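You operate a simulated robot arm through the tools that you are given. There is no shell and no other tool. Be economical: measure what you need, move in short steps, check, and stop when the job is done.

You run a simulated two-armed robot. Do the job below in one go: nothing can be reset, and whatever is moved stays where it is left.

## Task
Measure the cylinder on the green mat, then hold the block and push in the bearing marked that size.
Fine: the cylinder goes back on the mat; leave the caliper wide open. Set down upright: what you pick out.

Only the result counts: the job must be done as asked and must still hold three seconds after the hand-in. Knocking over, shifting, dropping, spilling or breaking anything else fails it.

## Robot
Two 6-joint arms with two-finger parallel grippers on one trunk, on a base that drives. Base frame: it is fixed to the floor where the robot stands at the start and does not move with it; the origin is under the middle of the robot, x ahead of it, y to its left, z up; the surface under the hand at the start is at about z = 760. Units: mm, rad, N and s.
The left shoulder is at the start at [-77, 177, 832], the right one opposite. With the tool pointing down near the work surface each hand reaches from about 100 to 740 mm from the robot's upright axis, wherever it stands, measured 20 degrees to its own side. Places, roughly: bearing block (14x7x5 cm) [500, 400, 800]; bore of the bearing block [500, 400, 800]; caliper [500, 0, 800]; caliper jaw [500, 0, 800]; gap of the caliper [500, 0, 800]; green mat [600, 400, 800]. Payload 1.57 kg a hand.
The tool frame of a hand sits at the grasp point between the pads (the TCP): z along the fingers, y along the line on which they close. The tips reach 30 mm beyond it. The gripper opens to 80 mm. The fingers are 17 mm wide and 12 mm thick; the gripper's body (40 by 82 mm) begins 80 mm behind the TCP.
Orientation is told as [roll, pitch, yaw] about the base's x, y, z axes, in that order, counted from this pose: with the fingers straight down and closing along the base's y, the tool's x points along the base's -x, its y along +y and its z along -z.

## Interface
- The arms move only by the tool step_arm. It takes "left_motion", "right_motion" or both (then of equal length, played together; a hand with none holds still); each is a list of rows, each an object of numbers (a shift or turn left out is 0, a gripper value left out holds the last): "ax", "ay", "az": the turn, a rotation vector about the tool's x, y, z in degrees; "tx", "ty", "tz": the shift along the tool's x, y, z in mm; "fingers": the gripper command, from -1 (shut) to 1 (fully open), values between in proportion. In form: [{"ax": .., "ay": .., "az": .., "tx": .., "ty": .., "tz": .., "fingers": ..}, ...]. A call has 1 to 10 rows; each row shifts and turns the commanded pose from where the row before left it, along the tool's axes as they then stand. A row lasts 0.2 s, in which the tool goes at most 50 mm and 0.15 rad; a call with a longer step from one row to the next is refused whole, and so is a gripper value outside its range. A pose out of reach is approached as far as the arm can. The call stops where the force on the tool passes 40 N (or 10 N more than at its start, if that is more) or the arm is blocked; 0.2 s more then pass. Each finger travels about 72 mm/s and halts on what it meets, pressing with about 22 N; the grip force reading is that of the motor and also rises with nothing between the fingers. The clock runs only during rows and for 0.2 s after the last one: add rows that do not move to give the fingers time. The reply holds the time, the measured pose of the TCP, the force on the tool along the base axes, the opening and the grip force, in the units named above and with some noise, with the torque about the TCP (base axes, N m) and any sound that the robot's microphone picked up, and new pictures: "pictures" is both (left out), scene, wrist or none (wrist: the cameras of the hands that moved).
- Cameras (640 x 400 px; columns grow to the right, rows downward): "scene" is now at [29.1, 15.4, 1547.3]; the picture's right is [0.19, -0.98, 0.00], its down [-0.79, -0.15, -0.60] and it looks along [0.59, 0.11, -0.80] (base axes); focal length 292 px, centre (320, 200). "left" rides on the left gripper at [72, 7, -122] in its tool frame; the picture's right is [-0.09, 1.00, 0.00], its down [-0.84, -0.08, -0.54] and it looks along [-0.54, -0.05, 0.84] (tool axes); focal length 238 px, centre (320, 200). "right" rides on the right gripper at [72, -7, -122] in its tool frame; the picture's right is [0.09, 1.00, 0.00], its down [-0.84, 0.08, -0.54] and it looks along [-0.54, 0.05, 0.84] (tool axes); focal length 238 px, centre (320, 200). There is no depth. A picture from a camera that has moved, and an enlarged one, comes with that camera's place and axes in the base frame and with its lens.
- slide_trunk(by): slides the trunk up (or, below 0, down) by that many mm; the arms and the scene camera ride with it, the base frame stays. It gives what a move gives, with no picture.
- base_move(legs): drives the robot by 1 to 6 legs, each [ahead, left, turn to the left] in mm, mm and rad, along the robot's own axes; the way and the turn of a leg run together, so that a leg with both is an arc; at most 1500 mm and 3.142 rad a leg. The arms and the cameras ride along, it lands a little off, and it stops where it bumps. It gives what a move gives, and a new picture of the scene camera.
- head_to(pan, tilt): turns the head with the scene camera to pan (to the left, within 2.496 rad either way) and tilt (down, from -0.506 to 1.204), counted from straight ahead of the robot. It gives what a move gives, and a new picture of the scene camera.
- close_up(camera, box): a new picture of the part [left, top, right, bottom] of that camera's present view, enlarged. The clock stands still meanwhile.
- job_done(): hands the job in; it is judged then, once.

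Work in short steps. Places have to be worked out from the pictures, the camera data and where the tool is seen: move nearer, look again, correct. Check each grasp and each placing, and mend what went wrong. You have 120 turns and 260 pictures in all, those below and enlarged ones among them. Open the grippers and draw the arms clear of the work before you hand the job in, unless the task says otherwise; then end with one line.

The tools are called after ">>>" by a JSON object that holds its "name" and its "arguments". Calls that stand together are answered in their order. step_arm: Moves the arms, as the interface text tells. Its arguments: {"type":"object","properties":{"left_motion":{"type":"array","items":{"type":"object","properties":{"ax":{"type":"number"},"ay":{"type":"number"},"az":{"type":"number"},"tx":{"type":"number"},"ty":{"type":"number"},"tz":{"type":"number"},"fingers":{"type":"number"}}}},"right_motion":{"type":"array","items":{"type":"object","properties":{"ax":{"type":"number"},"ay":{"type":"number"},"az":{"type":"number"},"tx":{"type":"number"},"ty":{"type":"number"},"tz":{"type":"number"},"fingers":{"type":"number"}}}},"pictures":{"type":"string","enum":["both","scene","wrist","none"]}},"required":[]} The other tools are called the same way: slide_trunk (by) slides the trunk up or down; base_move (legs) drives the base; head_to (pan, tilt) turns the head that bears the scene camera; close_up (camera, box) takes an enlarged picture of a part of a camera's view; job_done () hands the job in.

At the start:

```text
time: 0.0
left_eef_pos: [337.9, 309.3, 1037.1]
left_tool_rot: [0.001, 0.001, -0.001]
left_wrist_force: [0.5, 0.1, -0.1]
left_torque: [0.0, 0.0, -0.02]
left_opening: 80.1
left_grip_force: 0.1
right_eef_pos: [411.1, -43.8, 1068.8]
right_tool_rot: [0.001, 0.0, 0.0]
right_wrist_force: [0.1, 0.5, -0.2]
right_torque: [0.01, 0.02, 0.03]
right_opening: 80.4
right_grip_force: 0.1
trunk travel left (down, up): [-275.0, 53.0]
robot x, y, heading: [-1.9, -2.5, -0.003]
head pan, tilt: [0.188, 0.927]
```

scene: 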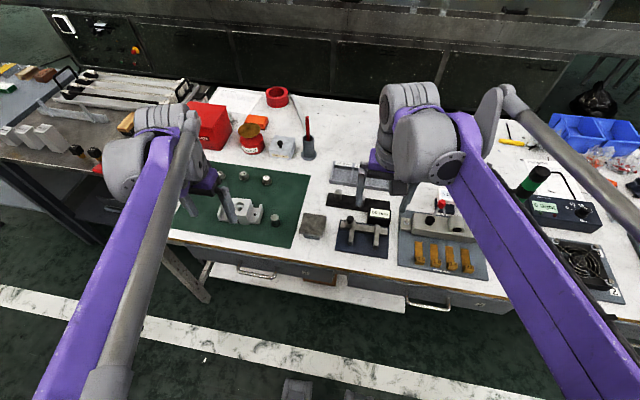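
right: 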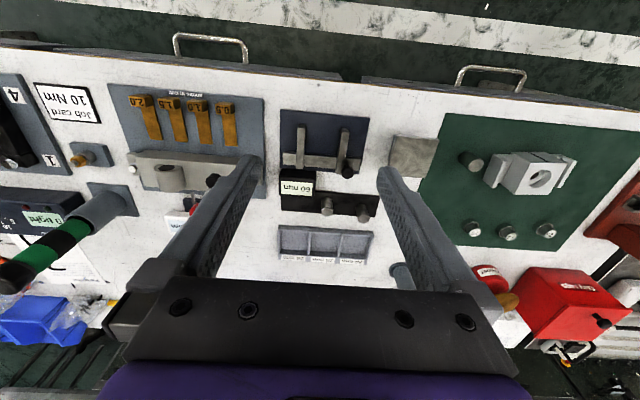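
left: 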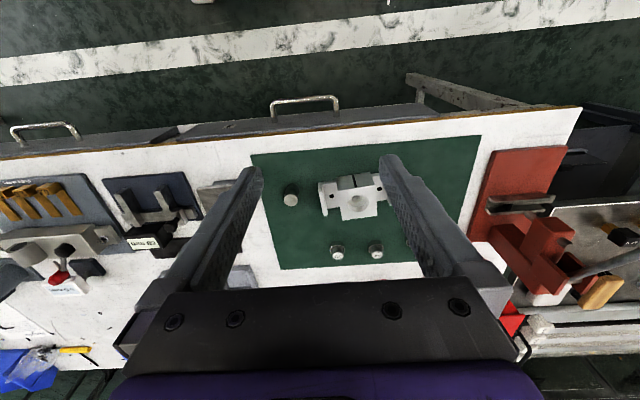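

The scene shows the green mat with a block and three small round parts, and a digital caliper to its right. I'll take enlarged pictures of them.

>>> {"name": "close_up", "arguments": {"camera": "scene", "box": [170, 150, 330, 250]}}

>>> {"name": "close_up", "arguments": {"camera": "right", "box": [250, 90, 410, 190]}}

>>> {"name": "close_up", "arguments": {"camera": "right", "box": [430, 120, 590, 260]}}

>>> {"name": "close_up", "arguments": {"camera": "right", "box": [250, 180, 410, 280]}}

>>> {"name": "close_up", "arguments": {"camera": "left", "box": [250, 140, 410, 270]}}

```text
4.00 times, centred on (250, 200) of scene
camera zoom: at [29.1, 15.4, 1547.3], right [0.19, -0.98, 0.0], down [-0.79, -0.15, -0.6], along [0.59, 0.11, -0.8], focal length 1170 px, centre (600, 200)
```

zoom: 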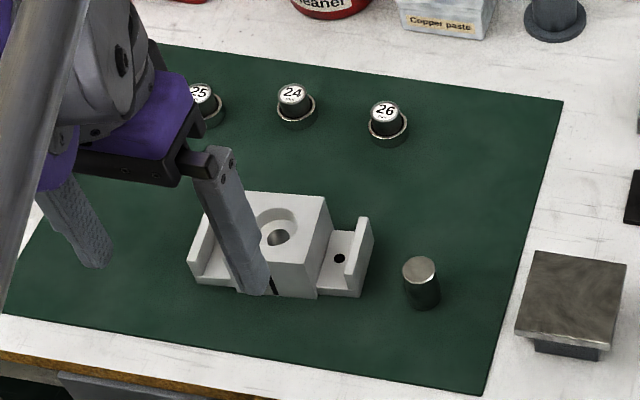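

```text
4.00 times, centred on (330, 140) of right
camera zoom: at [339.3, -50.3, 1190.8], right [-0.09, 1.0, 0.0], down [0.84, 0.08, 0.54], along [0.54, 0.05, -0.84], focal length 953 px, centre (280, 440)
```

zoom: 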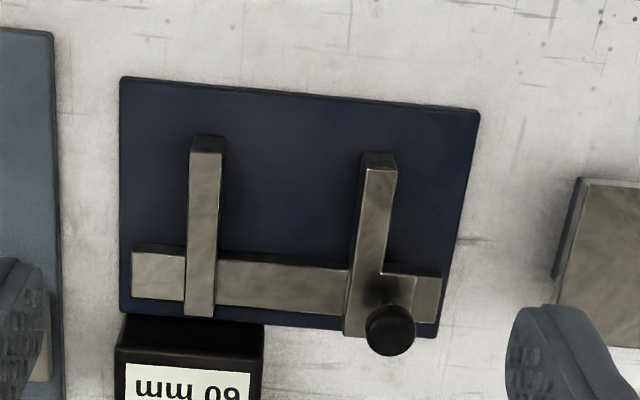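

```text
2.86 times, centred on (510, 190) of right
camera zoom: at [339.3, -50.3, 1190.8], right [-0.09, 1.0, 0.0], down [0.84, 0.08, 0.54], along [0.54, 0.05, -0.84], focal length 681 px, centre (-223, 229)
```

zoom: 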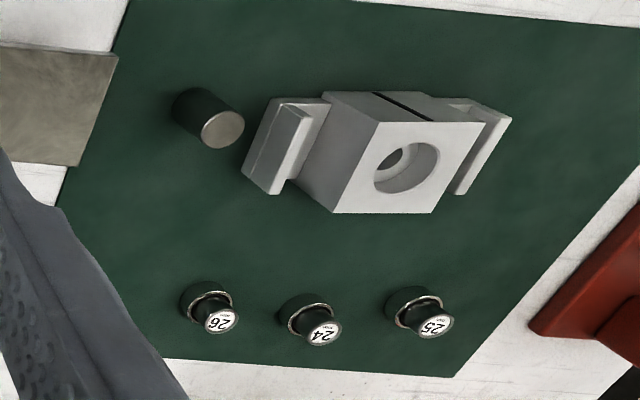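

```text
4.00 times, centred on (330, 230) of right
camera zoom: at [339.3, -50.3, 1190.8], right [-0.09, 1.0, 0.0], down [0.84, 0.08, 0.54], along [0.54, 0.05, -0.84], focal length 953 px, centre (280, 80)
```

zoom: 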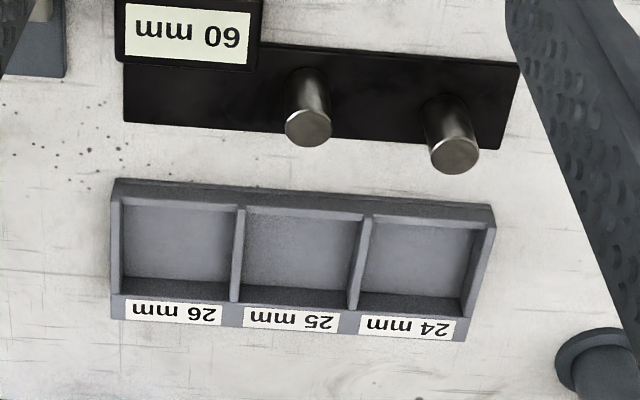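

```text
3.08 times, centred on (330, 205) of left
camera zoom: at [267.0, 316.5, 1159.6], right [0.09, 1.0, 0.0], down [0.84, -0.08, 0.54], along [0.54, -0.05, -0.84], focal length 733 px, centre (289, 185)
```

zoom: 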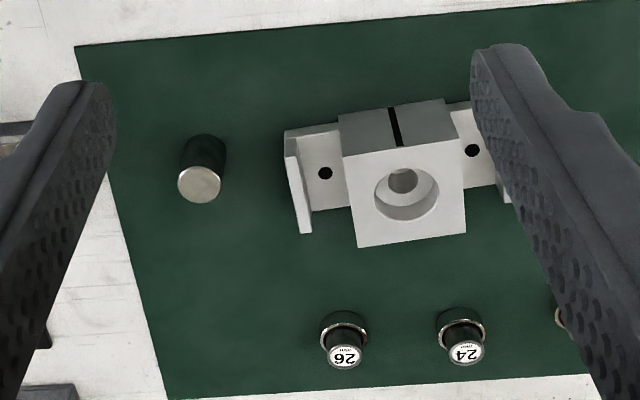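

Cylinder estimated near (490, 243), block bore near (504, 361), caliper jaw tips near (455, -72) and (455, 2). I bring the left hand above the cylinder for a closer look and back the right hand off.

>>> {"name": "step_arm", "arguments": {"left_motion": [{"tx": -30, "ty": -16, "tz": 20}, {"tx": -30, "ty": -16, "tz": 20}, {"tx": -30, "ty": -16, "tz": 20}, {"tx": -30, "ty": -16, "tz": 20}, {"tx": 0, "ty": 0, "tz": 20}, {}], "right_motion": [{"ty": -30}, {"ty": -30}, {"ty": -30}, {"ty": -30}, {}, {}]}}

>>> {"name": "close_up", "arguments": {"camera": "left", "box": [160, 60, 480, 300]}}

```text
time: 1.4
left_eef_pos: [457.5, 244.6, 935.6]
left_tool_rot: [0.0, 0.001, 0.0]
left_wrist_force: [-0.2, -0.1, 0.5]
left_torque: [0.01, -0.03, 0.02]
left_opening: 80.0
left_grip_force: 0.0
right_eef_pos: [410.1, -162.6, 1067.4]
right_tool_rot: [0.001, 0.001, 0.0]
right_wrist_force: [0.5, 0.9, -0.8]
right_torque: [0.0, -0.02, 0.01]
right_opening: 80.2
right_grip_force: 0.1
trunk travel left (down, up): [-275.0, 53.0]
robot x, y, heading: [-0.4, 2.0, -0.002]
head pan, tilt: [0.188, 0.927]
camera scene: at [29.1, 15.1, 1547.4], right [0.19, -0.98, 0.0], down [-0.79, -0.15, -0.6], along [0.59, 0.11, -0.8], focal length 292 px, centre (320, 200)
camera right: at [338.3, -170.0, 1189.3], right [-0.09, 1.0, 0.0], down [0.84, 0.08, 0.54], along [0.54, 0.05, -0.84], focal length 238 px, centre (320, 200)
camera left: at [386.7, 250.9, 1057.9], right [0.09, 1.0, 0.0], down [0.84, -0.08, 0.54], along [0.54, -0.05, -0.84], focal length 238 px, centre (320, 200)
```

scene: 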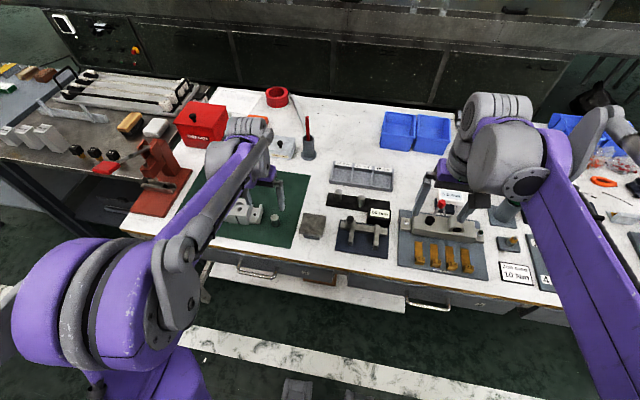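
right: 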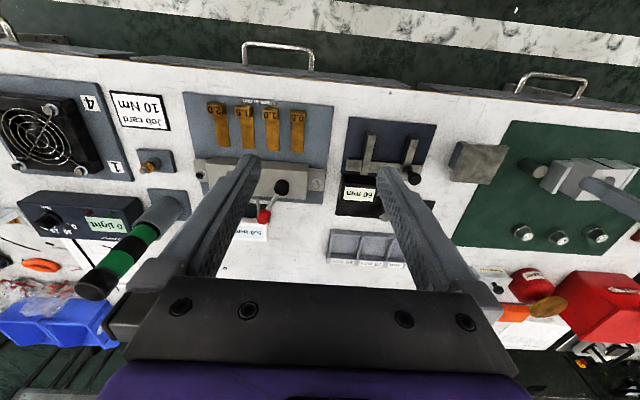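
left: 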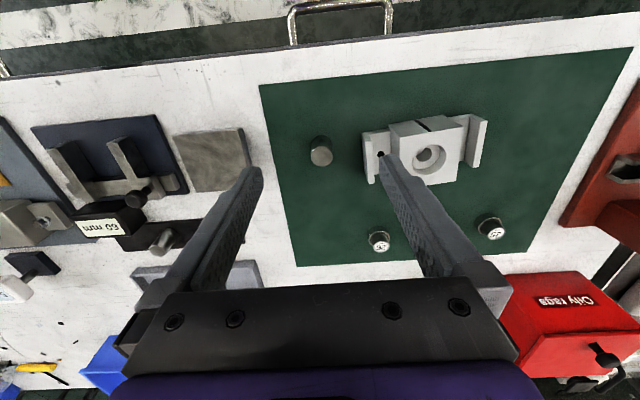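

```text
1.67 times, centred on (320, 180) of left
camera zoom: at [386.7, 250.9, 1057.9], right [0.09, 1.0, 0.0], down [0.84, -0.08, 0.54], along [0.54, -0.05, -0.84], focal length 397 px, centre (320, 233)
```

zoom: 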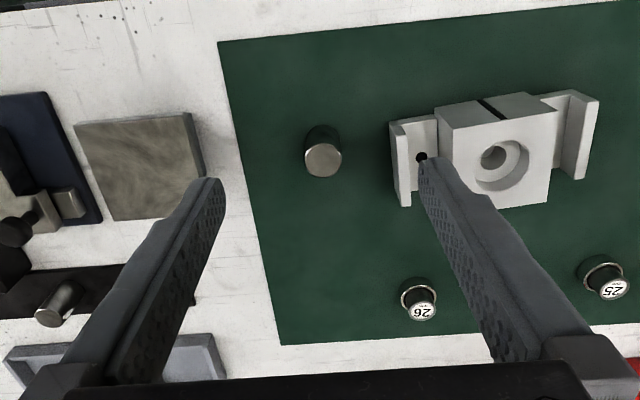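

The cylinder sits at about (493, 243). I turn the left gripper 90° so the fingers close along x, which will fit inside the caliper gap later.

>>> {"name": "step_arm", "arguments": {"left_motion": [{"az": 8.5}, {"az": 8.5}, {"az": 8.5}, {"az": 8.5}, {"az": 8.5}, {"az": 8.5}, {"az": 8.5}, {"az": 8.5}, {"az": 8.5}, {"az": 8.5}], "pictures": "none"}}

>>> {"name": "step_arm", "arguments": {"left_motion": [{"az": 5}, {"ty": 35, "fingers": 0.2}, {"tz": 30}, {}], "pictures": "wrist"}}

>>> {"name": "close_up", "arguments": {"camera": "left", "box": [160, 100, 480, 300]}}

```text
time: 3.6
left_eef_pos: [458.4, 244.2, 938.1]
left_tool_rot: [0.0, 0.0, -1.485]
left_wrist_force: [-0.1, 0.2, -0.4]
left_torque: [0.01, 0.02, -0.01]
left_opening: 80.1
left_grip_force: 0.0
right_eef_pos: [410.3, -162.5, 1067.9]
right_tool_rot: [-0.001, 0.001, -0.001]
right_wrist_force: [-0.3, -0.5, -0.2]
right_torque: [-0.01, -0.03, -0.01]
right_opening: 79.6
right_grip_force: 0.1
trunk travel left (down, up): [-275.0, 53.0]
robot x, y, heading: [-1.2, 4.4, -0.0]
head pan, tilt: [0.188, 0.927]
```

```text
time: 4.6
left_eef_pos: [493.9, 245.5, 905.6]
left_tool_rot: [0.0, 0.0, -1.572]
left_wrist_force: [0.2, 0.5, 0.6]
left_torque: [0.01, 0.03, 0.0]
left_opening: 47.9
left_grip_force: 0.1
right_eef_pos: [410.8, -162.4, 1067.4]
right_tool_rot: [-0.001, 0.0, 0.0]
right_wrist_force: [0.3, 0.2, -0.1]
right_torque: [0.01, 0.02, 0.03]
right_opening: 79.9
right_grip_force: 0.3
trunk travel left (down, up): [-275.0, 53.0]
robot x, y, heading: [-4.0, 0.5, -0.003]
head pan, tilt: [0.188, 0.927]
camera left: at [500.3, 317.5, 1027.3], right [1.0, -0.09, 0.0], down [-0.08, -0.84, 0.54], along [-0.05, -0.54, -0.84], focal length 238 px, centre (320, 200)
```

left: 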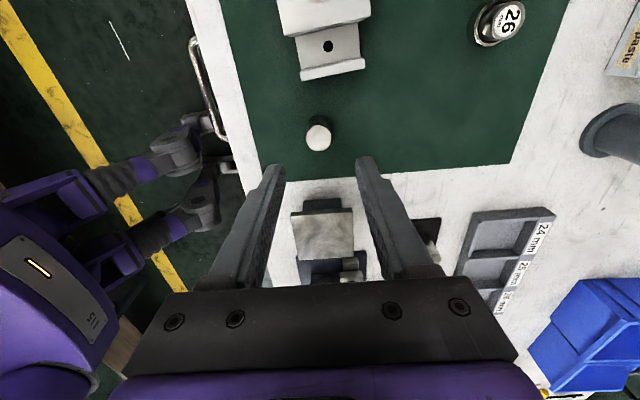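

```text
2.00 times, centred on (320, 200) of left
camera zoom: at [500.3, 317.5, 1027.3], right [1.0, -0.09, 0.0], down [-0.08, -0.84, 0.54], along [-0.05, -0.54, -0.84], focal length 477 px, centre (320, 200)
```

zoom: 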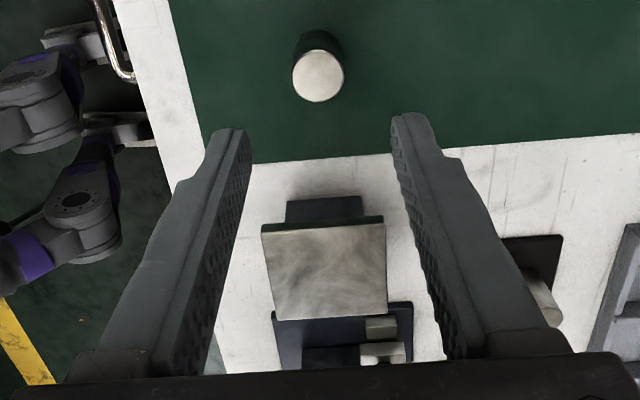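

Refined cylinder at (493, 243.4), top near z≈800. I lower onto it and close, reading the opening as a first size estimate.

>>> {"name": "step_arm", "arguments": {"left_motion": [{"tx": -2, "ty": -1, "tz": 40}, {"tz": 40}, {"tz": 26}, {}, {"fingers": -1}, {}, {}, {}], "pictures": "wrist"}}

```text
time: 6.4
left_eef_pos: [491.9, 243.3, 799.9]
left_tool_rot: [0.0, 0.0, -1.571]
left_wrist_force: [-0.2, -0.1, 0.1]
left_torque: [0.03, -0.01, -0.01]
left_opening: 25.5
left_grip_force: 21.5
right_eef_pos: [410.7, -161.7, 1068.0]
right_tool_rot: [-0.001, 0.0, -0.001]
right_wrist_force: [0.6, -0.5, 0.1]
right_torque: [0.0, 0.03, 0.01]
right_opening: 79.9
right_grip_force: 0.0
trunk travel left (down, up): [-275.0, 53.0]
robot x, y, heading: [-0.4, -1.3, -0.003]
head pan, tilt: [0.188, 0.927]
camera left: at [499.1, 315.9, 920.9], right [1.0, -0.09, 0.0], down [-0.08, -0.84, 0.54], along [-0.05, -0.54, -0.84], focal length 238 px, centre (320, 200)
```

left: 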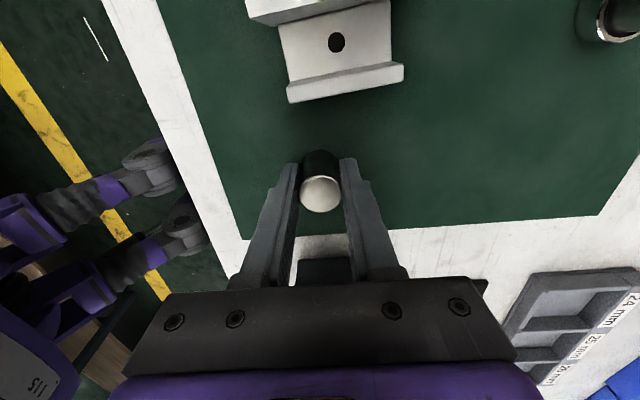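

Opening reads 25.5: ambiguous, so the caliper is needed. I lift and carry the cylinder toward the caliper, staying high, to look at it.

>>> {"name": "step_arm", "arguments": {"left_motion": [{"tz": -40}, {"tz": -40}, {"tz": -40}, {"tx": -40}, {"tx": -40}, {"tx": -40}, {"tx": -40}, {"tx": -40}, {}, {}], "pictures": "wrist"}}

>>> {"name": "close_up", "arguments": {"camera": "left", "box": [200, 60, 440, 210]}}

>>> {"name": "close_up", "arguments": {"camera": "right", "box": [320, 90, 480, 220]}}

>>> {"name": "close_up", "arguments": {"camera": "scene", "box": [300, 150, 420, 270]}}

```text
time: 8.6
left_eef_pos: [490.5, 45.6, 924.4]
left_tool_rot: [0.0, 0.001, -1.571]
left_wrist_force: [-0.1, -0.7, -1.7]
left_torque: [0.03, 0.0, 0.04]
left_opening: 25.6
left_grip_force: 22.3
right_eef_pos: [410.2, -162.7, 1068.3]
right_tool_rot: [-0.001, 0.001, 0.001]
right_wrist_force: [-0.5, -1.3, -0.1]
right_torque: [0.01, 0.02, -0.03]
right_opening: 80.3
right_grip_force: 0.1
trunk travel left (down, up): [-275.0, 53.0]
robot x, y, heading: [0.4, -1.8, -0.001]
head pan, tilt: [0.188, 0.927]
camera left: at [497.7, 117.2, 1045.7], right [1.0, -0.09, 0.0], down [-0.08, -0.84, 0.54], along [-0.05, -0.54, -0.84], focal length 238 px, centre (320, 200)
```

left: 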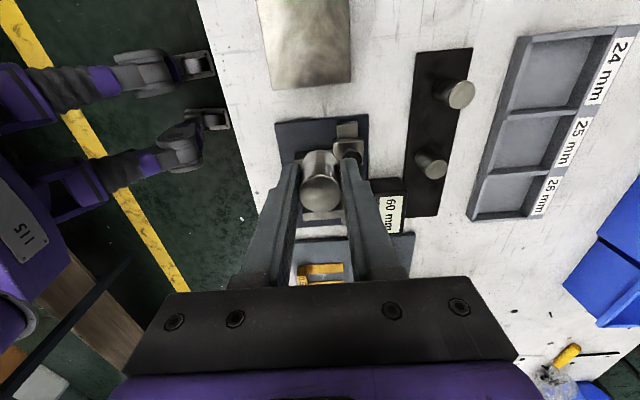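

```text
2.67 times, centred on (320, 135) of left
camera zoom: at [497.7, 117.2, 1045.7], right [1.0, -0.09, 0.0], down [-0.08, -0.84, 0.54], along [-0.05, -0.54, -0.84], focal length 636 px, centre (320, 373)
```

zoom: 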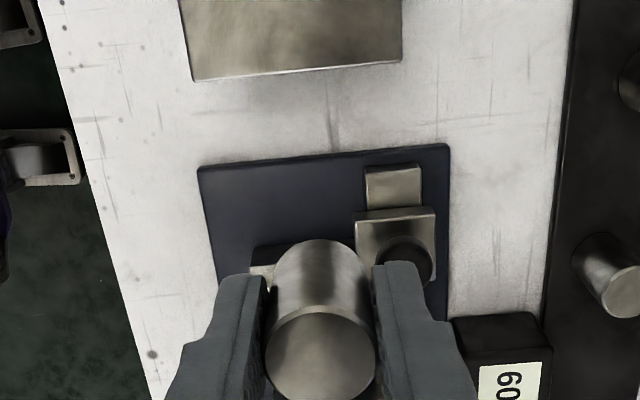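

```text
3.08 times, centred on (400, 155) of right
camera zoom: at [338.5, -169.7, 1189.2], right [-0.09, 1.0, 0.0], down [0.84, 0.08, 0.54], along [0.54, 0.05, -0.84], focal length 733 px, centre (74, 338)
```

zoom: 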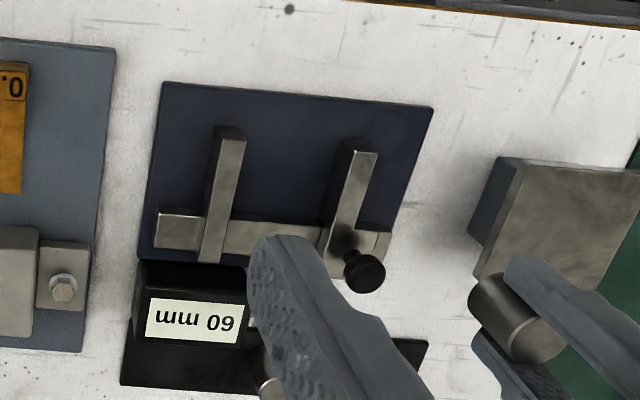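

```text
3.33 times, centred on (360, 210) of scene
camera zoom: at [29.3, 15.1, 1547.3], right [0.19, -0.98, 0.0], down [-0.79, -0.15, -0.6], along [0.59, 0.11, -0.8], focal length 975 px, centre (187, 167)
```

zoom: 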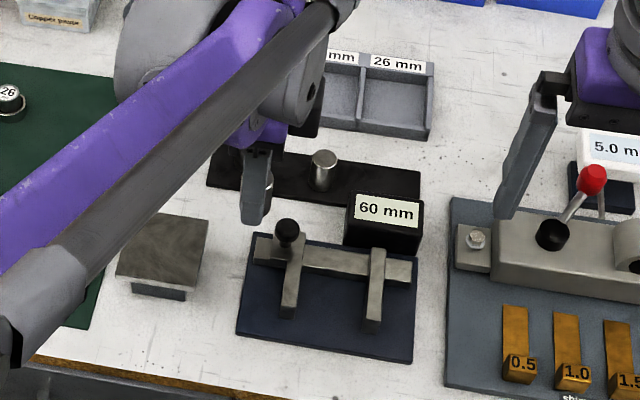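

From the two views: fixed jaw inner face y≈-65, slider inner face y≈-2, jaw tops z≈783, beam edge x≈503. I move the cylinder to above (471, -46) and check before lowering.

>>> {"name": "step_arm", "arguments": {"left_motion": [{}, {"tx": -30, "ty": -9}, {"tx": -30, "ty": -10}, {"tx": -31}, {"tz": 40}, {"tz": 25}, {}], "right_motion": [{"ty": -30}, {"ty": -30}, {}, {}, {}, {}, {}]}}

>>> {"name": "close_up", "arguments": {"camera": "left", "box": [220, 100, 420, 240]}}

>>> {"name": "close_up", "arguments": {"camera": "scene", "box": [300, 150, 420, 270]}}

>>> {"name": "close_up", "arguments": {"camera": "right", "box": [380, 80, 540, 210]}}

```text
time: 10.2
left_eef_pos: [473.1, -45.2, 853.5]
left_tool_rot: [0.0, 0.0, -1.572]
left_wrist_force: [-0.7, 0.2, -2.1]
left_torque: [-0.02, 0.0, 0.02]
left_opening: 25.5
left_grip_force: 22.4
right_eef_pos: [412.2, -219.9, 1070.7]
right_tool_rot: [-0.001, 0.001, -0.001]
right_wrist_force: [-0.6, 0.2, 0.9]
right_torque: [0.01, 0.0, -0.04]
right_opening: 79.8
right_grip_force: 0.0
trunk travel left (down, up): [-275.0, 53.0]
robot x, y, heading: [-3.0, -3.2, -0.001]
head pan, tilt: [0.188, 0.927]
camera scene: at [29.1, 15.4, 1547.4], right [0.19, -0.98, 0.0], down [-0.79, -0.15, -0.6], along [0.59, 0.11, -0.8], focal length 292 px, centre (320, 200)
camera right: at [339.1, -227.8, 1191.7], right [-0.09, 1.0, 0.0], down [0.84, 0.08, 0.54], along [0.54, 0.05, -0.84], focal length 238 px, centre (320, 200)
camera left: at [480.3, 26.8, 976.7], right [1.0, -0.09, 0.0], down [-0.08, -0.84, 0.54], along [-0.05, -0.54, -0.84], focal length 238 px, centre (320, 200)
```

scene: 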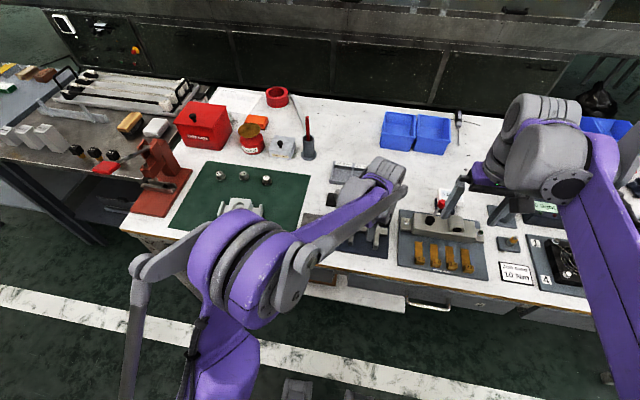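
right: 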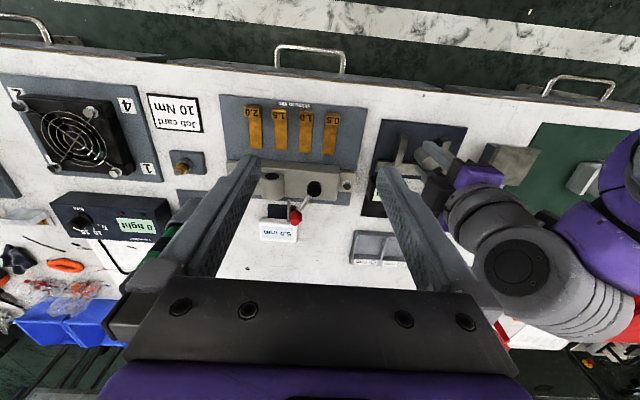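
left: 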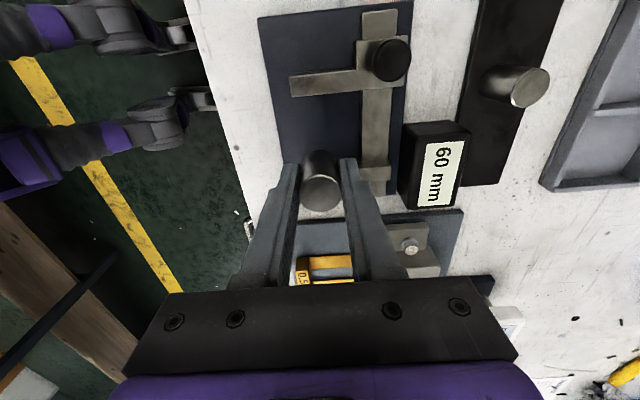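

```text
2.86 times, centred on (320, 170) of left
camera zoom: at [480.3, 26.8, 976.7], right [1.0, -0.09, 0.0], down [-0.08, -0.84, 0.54], along [-0.05, -0.54, -0.84], focal length 681 px, centre (320, 286)
```

zoom: 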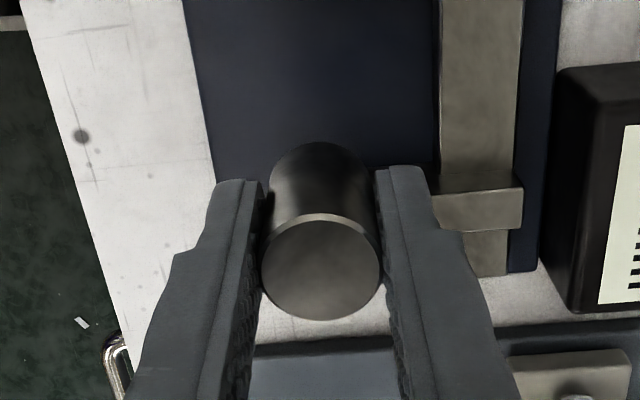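

```text
3.33 times, centred on (360, 210) of scene
camera zoom: at [29.1, 15.4, 1547.4], right [0.19, -0.98, 0.0], down [-0.79, -0.15, -0.6], along [0.59, 0.11, -0.8], focal length 975 px, centre (187, 167)
```

zoom: 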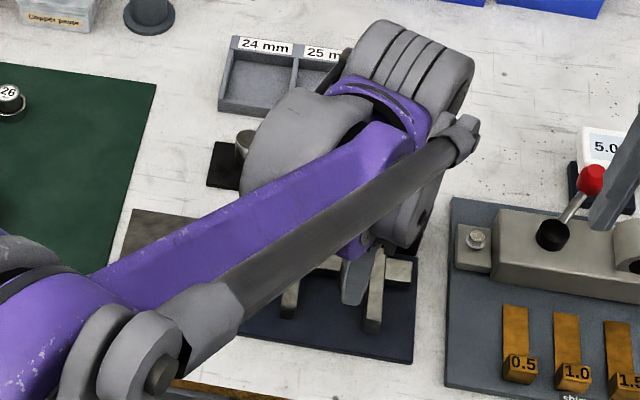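

```text
3.08 times, centred on (460, 145) of right
camera zoom: at [339.1, -227.8, 1191.7], right [-0.09, 1.0, 0.0], down [0.84, 0.08, 0.54], along [0.54, 0.05, -0.84], focal length 733 px, centre (-111, 369)
```

zoom: 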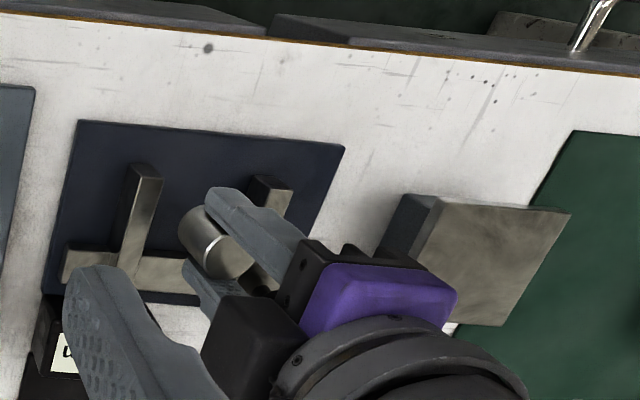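

The cylinder is between the jaws with ~5 mm clearance to the fixed jaw and fingers clear of the beam. I lower it gently until the force shows contact with the plate.

>>> {"name": "step_arm", "arguments": {"left_motion": [{"tz": 20}, {"tz": 15}, {"tz": 5}, {}], "pictures": "none"}}

>>> {"name": "step_arm", "arguments": {"left_motion": [{"tz": 2}, {"tz": 2}, {}], "pictures": "wrist"}}

```text
time: 11.2
left_eef_pos: [474.4, -48.6, 815.8]
left_tool_rot: [0.001, 0.001, -1.57]
left_wrist_force: [-0.1, -0.5, -2.2]
left_torque: [-0.02, 0.03, -0.01]
left_opening: 25.2
left_grip_force: 21.6
right_eef_pos: [411.0, -221.0, 1070.9]
right_tool_rot: [0.0, 0.0, -0.001]
right_wrist_force: [-0.2, 0.0, 0.3]
right_torque: [-0.04, 0.01, -0.01]
right_opening: 79.9
right_grip_force: 0.0
trunk travel left (down, up): [-275.0, 53.0]
robot x, y, heading: [4.5, -1.3, 0.001]
head pan, tilt: [0.188, 0.927]
```

```text
time: 12.0
left_eef_pos: [473.3, -48.1, 812.5]
left_tool_rot: [0.001, -0.001, -1.571]
left_wrist_force: [0.2, 0.2, -1.3]
left_torque: [0.01, 0.02, -0.02]
left_opening: 25.8
left_grip_force: 21.8
right_eef_pos: [411.0, -221.0, 1070.0]
right_tool_rot: [-0.001, 0.001, 0.001]
right_wrist_force: [0.2, 0.9, -0.1]
right_torque: [0.0, -0.01, -0.02]
right_opening: 80.0
right_grip_force: 0.0
trunk travel left (down, up): [-275.0, 53.0]
robot x, y, heading: [-0.9, 1.7, -0.005]
head pan, tilt: [0.188, 0.927]
camera left: at [481.7, 23.8, 934.1], right [1.0, -0.09, 0.0], down [-0.08, -0.84, 0.54], along [-0.05, -0.54, -0.84], focal length 238 px, centre (320, 200)
```

left: 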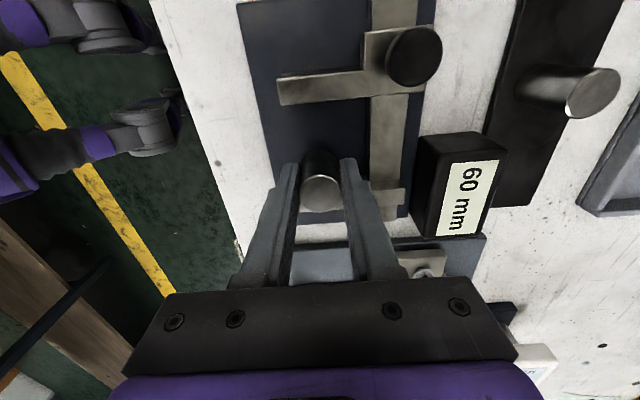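

Still hanging free (weight only). I lower further in small steps, shifting 2 mm away from the fixed jaw.

>>> {"name": "step_arm", "arguments": {"left_motion": [{"tz": 1.5, "tx": 2}, {"tz": 1.5}, {}], "pictures": "none"}}

>>> {"name": "step_arm", "arguments": {"left_motion": [{"tz": 1}, {"tz": 1}, {}], "pictures": "none"}}

>>> {"name": "step_arm", "arguments": {"left_motion": [{"tz": 1}, {}], "pictures": "none"}}

```text
time: 12.8
left_eef_pos: [474.1, -45.6, 809.6]
left_tool_rot: [-0.001, 0.0, -1.571]
left_wrist_force: [-0.8, 0.2, -0.8]
left_torque: [-0.02, -0.01, -0.02]
left_opening: 25.3
left_grip_force: 22.0
right_eef_pos: [411.6, -221.1, 1070.3]
right_tool_rot: [0.001, 0.0, 0.0]
right_wrist_force: [-0.2, -0.1, -0.5]
right_torque: [-0.02, 0.01, 0.02]
right_opening: 80.0
right_grip_force: 0.1
trunk travel left (down, up): [-275.0, 53.0]
robot x, y, heading: [-1.5, 3.7, 0.002]
head pan, tilt: [0.188, 0.927]
```

```text
time: 13.6
left_eef_pos: [472.0, -46.2, 807.4]
left_tool_rot: [0.0, 0.001, -1.569]
left_wrist_force: [-0.1, -1.1, -1.8]
left_torque: [-0.01, -0.03, 0.0]
left_opening: 25.3
left_grip_force: 21.8
right_eef_pos: [411.8, -221.1, 1069.4]
right_tool_rot: [0.001, 0.0, 0.001]
right_wrist_force: [-0.6, 0.1, 0.1]
right_torque: [0.0, -0.03, 0.01]
right_opening: 80.2
right_grip_force: 0.1
trunk travel left (down, up): [-275.0, 53.0]
robot x, y, heading: [-3.4, 2.2, 0.005]
head pan, tilt: [0.188, 0.927]
```

```text
time: 14.2
left_eef_pos: [473.2, -47.5, 805.6]
left_tool_rot: [0.0, 0.0, -1.572]
left_wrist_force: [-0.2, -0.8, -0.8]
left_torque: [-0.03, 0.0, 0.0]
left_opening: 25.3
left_grip_force: 21.6
right_eef_pos: [412.2, -221.0, 1070.1]
right_tool_rot: [0.001, 0.001, 0.0]
right_wrist_force: [0.1, 0.5, -0.1]
right_torque: [0.02, -0.02, 0.0]
right_opening: 80.1
right_grip_force: 0.1
trunk travel left (down, up): [-275.0, 53.0]
robot x, y, heading: [0.4, 2.6, 0.002]
head pan, tilt: [0.188, 0.927]
```

>>> {"name": "step_arm", "arguments": {"left_motion": [{"tz": 1}, {"tz": 1}, {}], "pictures": "none"}}

>>> {"name": "step_arm", "arguments": {"left_motion": [{"tz": 1}, {}], "pictures": "wrist"}}

```text
time: 15.0
left_eef_pos: [472.1, -45.4, 803.0]
left_tool_rot: [0.0, 0.0, -1.57]
left_wrist_force: [-0.7, 1.1, -1.9]
left_torque: [-0.01, 0.03, -0.02]
left_opening: 25.4
left_grip_force: 22.5
right_eef_pos: [411.2, -219.7, 1069.0]
right_tool_rot: [0.001, -0.002, -0.001]
right_wrist_force: [-1.0, -0.2, -0.2]
right_torque: [-0.02, 0.0, -0.01]
right_opening: 79.5
right_grip_force: 0.1
trunk travel left (down, up): [-275.0, 53.0]
robot x, y, heading: [-4.0, -1.6, 0.001]
head pan, tilt: [0.188, 0.927]
```

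```text
time: 15.6
left_eef_pos: [471.9, -46.0, 804.7]
left_tool_rot: [-0.001, -0.001, -1.571]
left_wrist_force: [2.5, -0.7, 6.9]
left_torque: [-0.04, -0.05, 0.02]
left_opening: 25.5
left_grip_force: 21.9
right_eef_pos: [411.8, -220.6, 1069.5]
right_tool_rot: [0.0, 0.001, 0.001]
right_wrist_force: [0.2, -0.2, 0.6]
right_torque: [0.01, -0.02, -0.02]
right_opening: 79.8
right_grip_force: 0.0
trunk travel left (down, up): [-275.0, 53.0]
robot x, y, heading: [1.1, 2.1, 0.001]
head pan, tilt: [0.188, 0.927]
camera left: at [479.7, 26.2, 925.7], right [1.0, -0.09, 0.0], down [-0.08, -0.84, 0.54], along [-0.05, -0.54, -0.84], focal length 238 px, centre (320, 200)
```

left: 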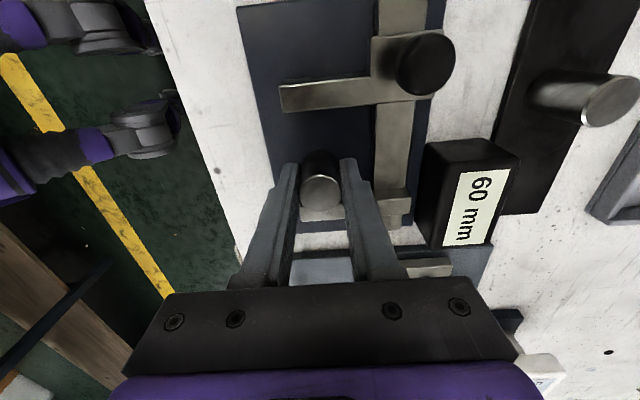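

Contact felt (+7 N). I release with a modest opening, lift straight up and draw the left hand back to the +y side.

>>> {"name": "step_arm", "arguments": {"left_motion": [{"fingers": -0.15}, {}, {"tz": -20}, {"tz": -40}, {"tz": -40}, {"tx": 40, "fingers": 0}, {"tx": 40}, {"tx": 40}, {"tx": 40}, {"tx": 40}], "pictures": "wrist"}}

>>> {"name": "step_arm", "arguments": {"right_motion": [{"ty": 30, "tx": -10}, {"ty": 30, "tx": -20}, {"ty": 30}, {"ty": 30}, {"ty": 30}, {"fingers": 0.0, "ty": 20}, {"tz": 40}, {"tz": 40}, {}], "pictures": "both"}}

>>> {"name": "close_up", "arguments": {"camera": "right", "box": [220, 60, 420, 200]}}

>>> {"name": "close_up", "arguments": {"camera": "scene", "box": [300, 170, 420, 270]}}

```text
time: 17.8
left_eef_pos: [476.1, 155.6, 904.2]
left_tool_rot: [-0.001, -0.002, -1.57]
left_wrist_force: [0.3, 0.2, 0.2]
left_torque: [-0.02, 0.02, -0.03]
left_opening: 39.7
left_grip_force: 0.0
right_eef_pos: [411.4, -219.4, 1071.1]
right_tool_rot: [0.0, -0.001, 0.002]
right_wrist_force: [0.4, 0.0, 0.6]
right_torque: [-0.04, 0.03, 0.04]
right_opening: 79.9
right_grip_force: 0.1
trunk travel left (down, up): [-275.0, 53.0]
robot x, y, heading: [0.8, 1.3, 0.001]
head pan, tilt: [0.188, 0.927]
camera left: at [483.5, 227.6, 1025.7], right [1.0, -0.09, 0.0], down [-0.08, -0.84, 0.54], along [-0.05, -0.54, -0.84], focal length 238 px, centre (320, 200)
```

left: 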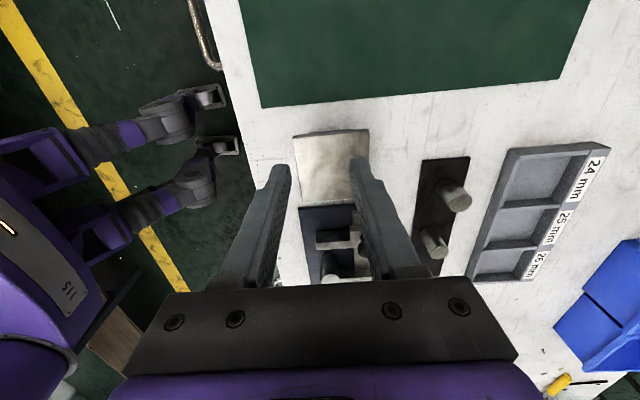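

```text
time: 19.8
left_eef_pos: [476.0, 154.4, 904.4]
left_tool_rot: [0.0, -0.001, -1.571]
left_wrist_force: [0.0, -0.1, -0.3]
left_torque: [-0.02, 0.0, 0.0]
left_opening: 40.0
left_grip_force: 0.0
right_eef_pos: [442.9, -54.9, 990.0]
right_tool_rot: [0.002, 0.0, -0.001]
right_wrist_force: [-0.7, -0.7, 0.7]
right_torque: [0.01, -0.01, 0.03]
right_opening: 39.8
right_grip_force: 0.0
trunk travel left (down, up): [-275.0, 53.0]
robot x, y, heading: [1.9, 3.7, -0.003]
head pan, tilt: [0.188, 0.927]
camera scene: at [28.8, 15.4, 1547.4], right [0.19, -0.98, 0.0], down [-0.78, -0.15, -0.6], along [0.59, 0.11, -0.8], focal length 292 px, centre (320, 200)
camera right: at [370.2, -61.4, 1111.7], right [-0.09, 1.0, 0.0], down [0.84, 0.08, 0.54], along [0.54, 0.05, -0.84], focal length 238 px, centre (320, 200)
```

scene: 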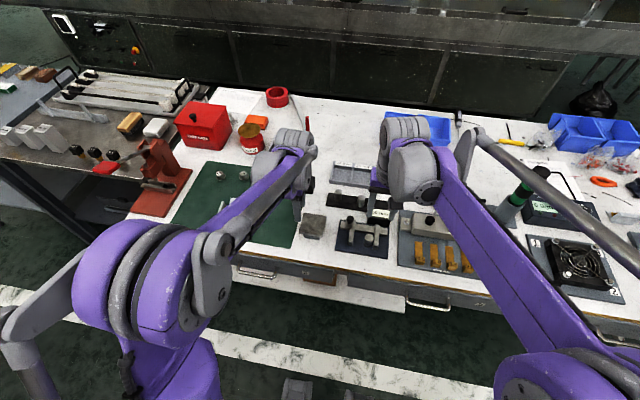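
right: 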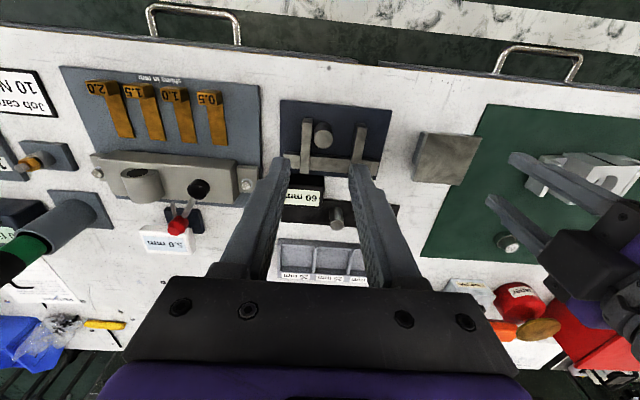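

```text
2.86 times, centred on (320, 130) of right
camera zoom: at [370.2, -61.4, 1111.7], right [-0.09, 1.0, 0.0], down [0.84, 0.08, 0.54], along [0.54, 0.05, -0.84], focal length 681 px, centre (320, 400)
```

zoom: 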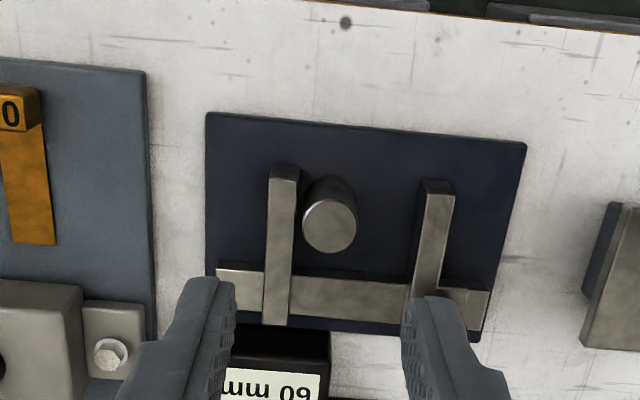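

```text
4.00 times, centred on (360, 220) of scene
camera zoom: at [28.8, 15.4, 1547.4], right [0.19, -0.98, 0.0], down [-0.78, -0.15, -0.6], along [0.59, 0.11, -0.8], focal length 1170 px, centre (160, 120)
```

zoom: 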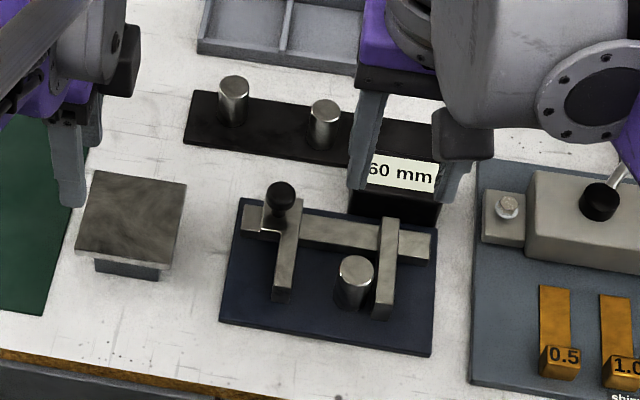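

Cylinder stands upright by the fixed jaw. Knob is at about (522, 16.5), top z≈815; I bring the right hand above it.

>>> {"name": "step_arm", "arguments": {"right_motion": [{"tx": -30, "ty": 25, "tz": 20}, {"tx": -30, "ty": 25, "tz": 30}, {"tx": -19, "ty": 21.5, "tz": 30}, {"tz": 30}, {}], "left_motion": [{"tx": 30, "tz": -20}, {"tx": 30}, {}, {}, {}], "pictures": "wrist"}}

>>> {"name": "close_up", "arguments": {"camera": "right", "box": [220, 80, 420, 220]}}

>>> {"name": "close_up", "arguments": {"camera": "left", "box": [220, 180, 460, 330]}}

```text
time: 21.0
left_eef_pos: [475.6, 213.0, 924.2]
left_tool_rot: [0.0, -0.001, -1.573]
left_wrist_force: [-0.7, 0.1, -0.4]
left_torque: [0.03, 0.01, 0.02]
left_opening: 39.9
left_grip_force: 0.1
right_eef_pos: [523.2, 17.9, 882.1]
right_tool_rot: [0.001, 0.0, 0.001]
right_wrist_force: [0.9, 0.1, 0.0]
right_torque: [0.01, 0.01, -0.04]
right_opening: 40.0
right_grip_force: 0.0
trunk travel left (down, up): [-275.0, 53.0]
robot x, y, heading: [2.6, 0.2, 0.004]
head pan, tilt: [0.188, 0.927]
camera right: at [451.3, 11.1, 1003.2], right [-0.09, 1.0, 0.0], down [0.84, 0.08, 0.54], along [0.54, 0.05, -0.84], focal length 238 px, centre (320, 200)
camera left: at [483.1, 285.8, 1046.2], right [1.0, -0.09, 0.0], down [-0.08, -0.84, 0.54], along [-0.05, -0.54, -0.84], focal length 238 px, centre (320, 200)
```

right: 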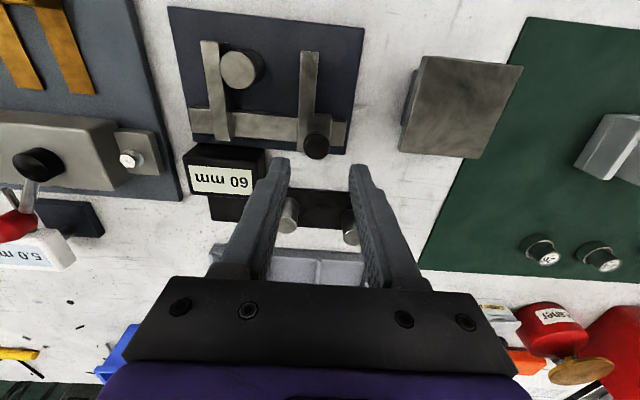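
left: 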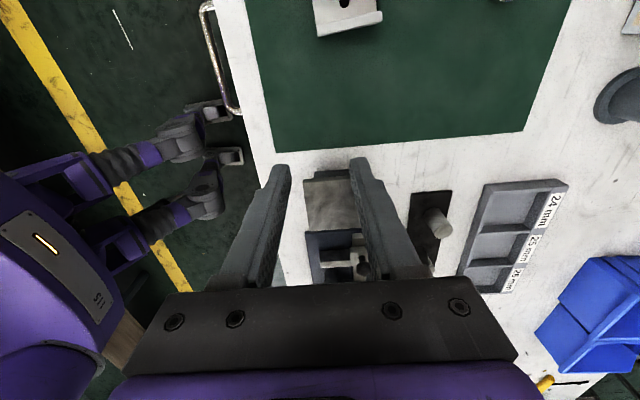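

```text
2.86 times, centred on (320, 150) of right
camera zoom: at [451.3, 11.1, 1003.2], right [-0.09, 1.0, 0.0], down [0.84, 0.08, 0.54], along [0.54, 0.05, -0.84], focal length 681 px, centre (320, 343)
```

zoom: 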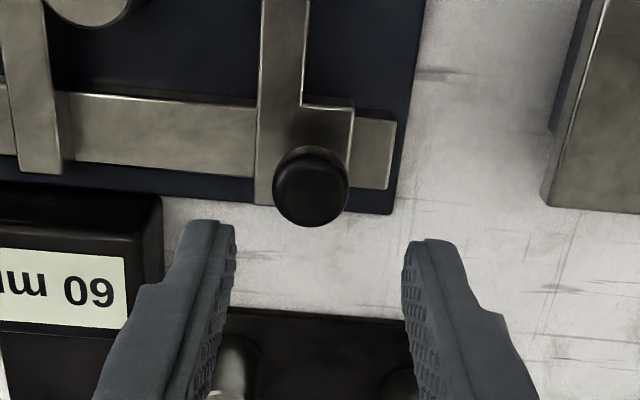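

```text
2.67 times, centred on (340, 255) of left
camera zoom: at [483.1, 285.8, 1046.2], right [1.0, -0.09, 0.0], down [-0.08, -0.84, 0.54], along [-0.05, -0.54, -0.84], focal length 636 px, centre (267, 53)
```

zoom: 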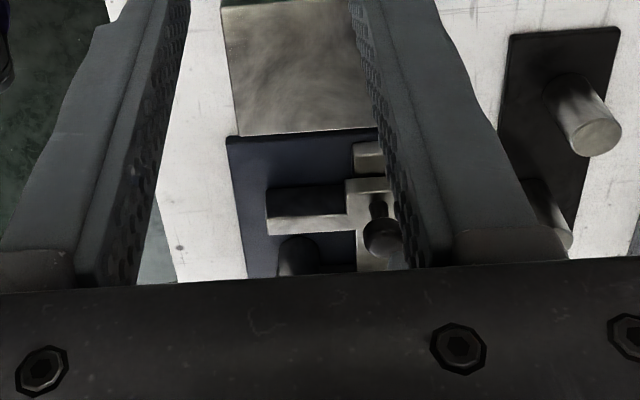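

Knob at (521, 15), head ≈16 mm wide. I lower around it and close.

>>> {"name": "step_arm", "arguments": {"right_motion": [{"tx": 2, "ty": -2.8, "tz": 20}, {"tz": 20}, {"tz": 14}, {}, {"fingers": -1}, {}, {}], "pictures": "wrist"}}

>>> {"name": "close_up", "arguments": {"camera": "right", "box": [200, 80, 440, 230]}}

```text
time: 22.6
left_eef_pos: [475.8, 212.4, 924.1]
left_tool_rot: [-0.001, -0.001, -1.571]
left_wrist_force: [-0.2, -0.5, -0.5]
left_torque: [-0.01, -0.03, -0.02]
left_opening: 39.9
left_grip_force: 0.1
right_eef_pos: [519.1, 14.7, 825.9]
right_tool_rot: [0.0, 0.001, 0.002]
right_wrist_force: [-2.5, -0.4, -4.1]
right_torque: [0.0, -0.23, 0.02]
right_opening: 21.1
right_grip_force: 34.6
trunk travel left (down, up): [-275.0, 53.0]
robot x, y, heading: [0.5, -2.0, 0.0]
head pan, tilt: [0.188, 0.927]
camera right: at [446.0, 7.6, 946.9], right [-0.09, 1.0, 0.0], down [0.84, 0.08, 0.54], along [0.54, 0.05, -0.84], focal length 238 px, centre (320, 200)
```

right: 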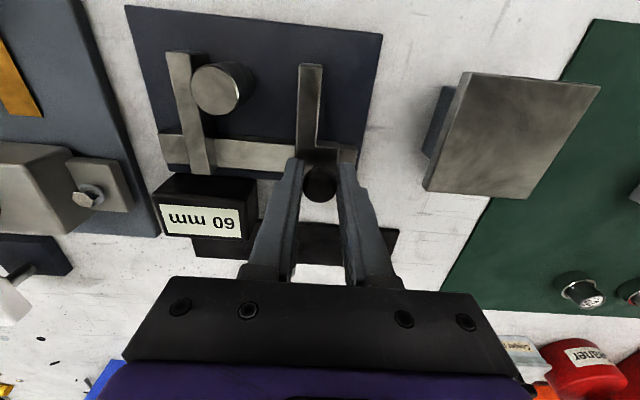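

```text
2.67 times, centred on (320, 155) of right
camera zoom: at [446.0, 7.6, 946.9], right [-0.09, 1.0, 0.0], down [0.84, 0.08, 0.54], along [0.54, 0.05, -0.84], focal length 636 px, centre (320, 320)
```

zoom: 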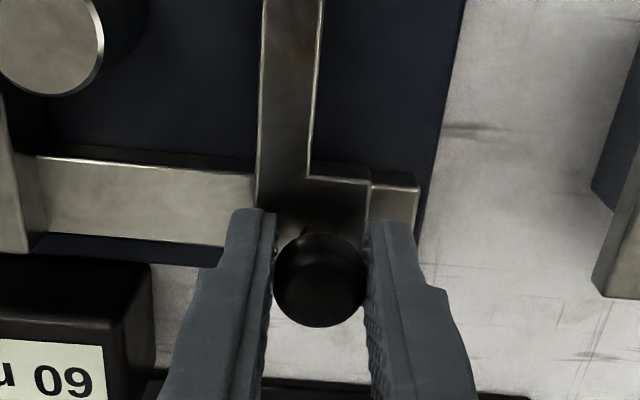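

The knob is held (21 mm). I slide it toward the fixed jaw, watching force and display.

>>> {"name": "step_arm", "arguments": {"right_motion": [{"ty": -6}, {"ty": -6}, {"ty": -6}, {"ty": -5}, {}], "pictures": "wrist"}}

```text
time: 23.8
left_eef_pos: [475.4, 213.0, 924.5]
left_tool_rot: [-0.001, -0.001, -1.571]
left_wrist_force: [0.0, 0.9, 0.2]
left_torque: [0.01, 0.03, 0.0]
left_opening: 39.8
left_grip_force: 0.0
right_eef_pos: [517.6, -6.8, 825.2]
right_tool_rot: [0.0, -0.002, 0.0]
right_wrist_force: [6.7, 1.4, 22.4]
right_torque: [0.0, 0.24, 0.02]
right_opening: 21.3
right_grip_force: 34.8
trunk travel left (down, up): [-275.0, 53.0]
robot x, y, heading: [1.9, 2.5, -0.001]
head pan, tilt: [0.188, 0.927]
camera right: at [445.6, -14.4, 946.6], right [-0.09, 1.0, 0.0], down [0.84, 0.08, 0.54], along [0.54, 0.05, -0.84], focal length 238 px, centre (320, 200)
```

right: 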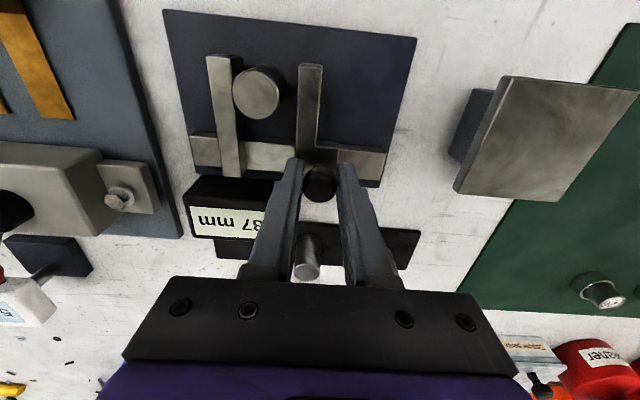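

Display reads 37 mm after ~23 mm. A vertical preload shows, so I raise 1 mm and continue gently.

>>> {"name": "step_arm", "arguments": {"right_motion": [{"ty": -3, "tz": -1}, {"ty": -3}, {"ty": -2}, {"ty": -2}, {"ty": -1.5}, {"ty": -1.5}, {}], "pictures": "both"}}

>>> {"name": "close_up", "arguments": {"camera": "right", "box": [180, 30, 400, 250]}}

>>> {"name": "close_up", "arguments": {"camera": "scene", "box": [300, 170, 420, 270]}}

```text
time: 25.4
left_eef_pos: [475.5, 214.4, 923.1]
left_tool_rot: [0.0, -0.001, -1.571]
left_wrist_force: [0.5, -0.3, 0.0]
left_torque: [-0.01, 0.01, 0.02]
left_opening: 40.3
left_grip_force: 0.0
right_eef_pos: [519.0, -18.8, 825.6]
right_tool_rot: [-0.001, 0.004, 0.002]
right_wrist_force: [-14.0, 8.2, -22.0]
right_torque: [0.1, 0.32, 0.03]
right_opening: 21.4
right_grip_force: 34.2
trunk travel left (down, up): [-275.0, 53.0]
robot x, y, heading: [4.1, 4.2, -0.005]
head pan, tilt: [0.188, 0.927]
camera scene: at [29.3, 16.5, 1547.1], right [0.19, -0.98, 0.0], down [-0.79, -0.15, -0.6], along [0.59, 0.11, -0.8], focal length 292 px, centre (320, 200)
camera right: at [446.4, -26.2, 947.1], right [-0.09, 1.0, 0.0], down [0.84, 0.08, 0.54], along [0.54, 0.05, -0.84], focal length 238 px, centre (320, 200)
```

scene: 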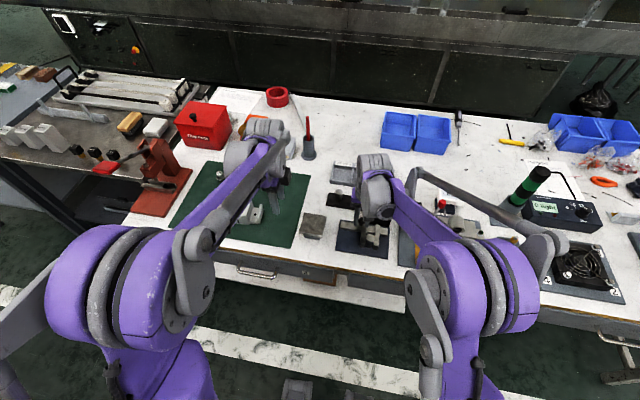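
right: 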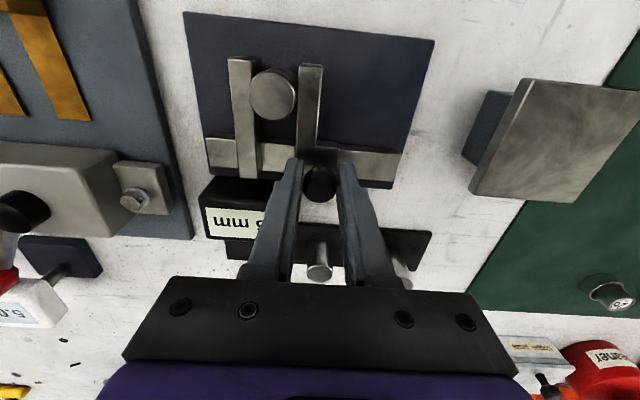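

```text
1.82 times, centred on (290, 140) of right
camera zoom: at [446.4, -26.2, 947.1], right [-0.09, 1.0, 0.0], down [0.84, 0.08, 0.54], along [0.54, 0.05, -0.84], focal length 433 px, centre (374, 309)
```

zoom: 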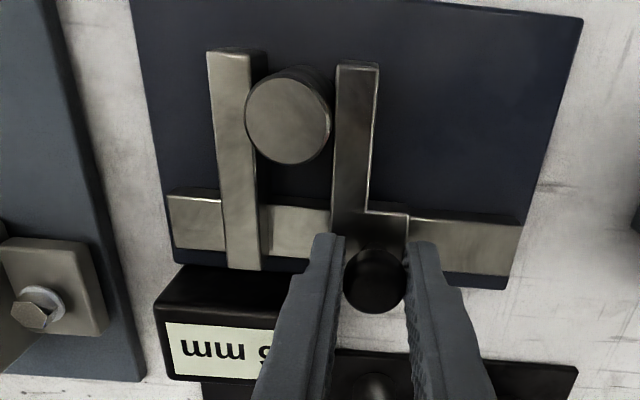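

```text
4.00 times, centred on (360, 220) of scene
camera zoom: at [29.3, 16.5, 1547.1], right [0.19, -0.98, 0.0], down [-0.79, -0.15, -0.6], along [0.59, 0.11, -0.8], focal length 1170 px, centre (160, 120)
```

zoom: 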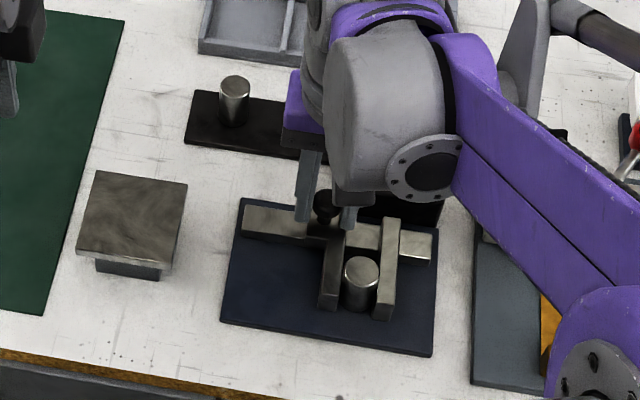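

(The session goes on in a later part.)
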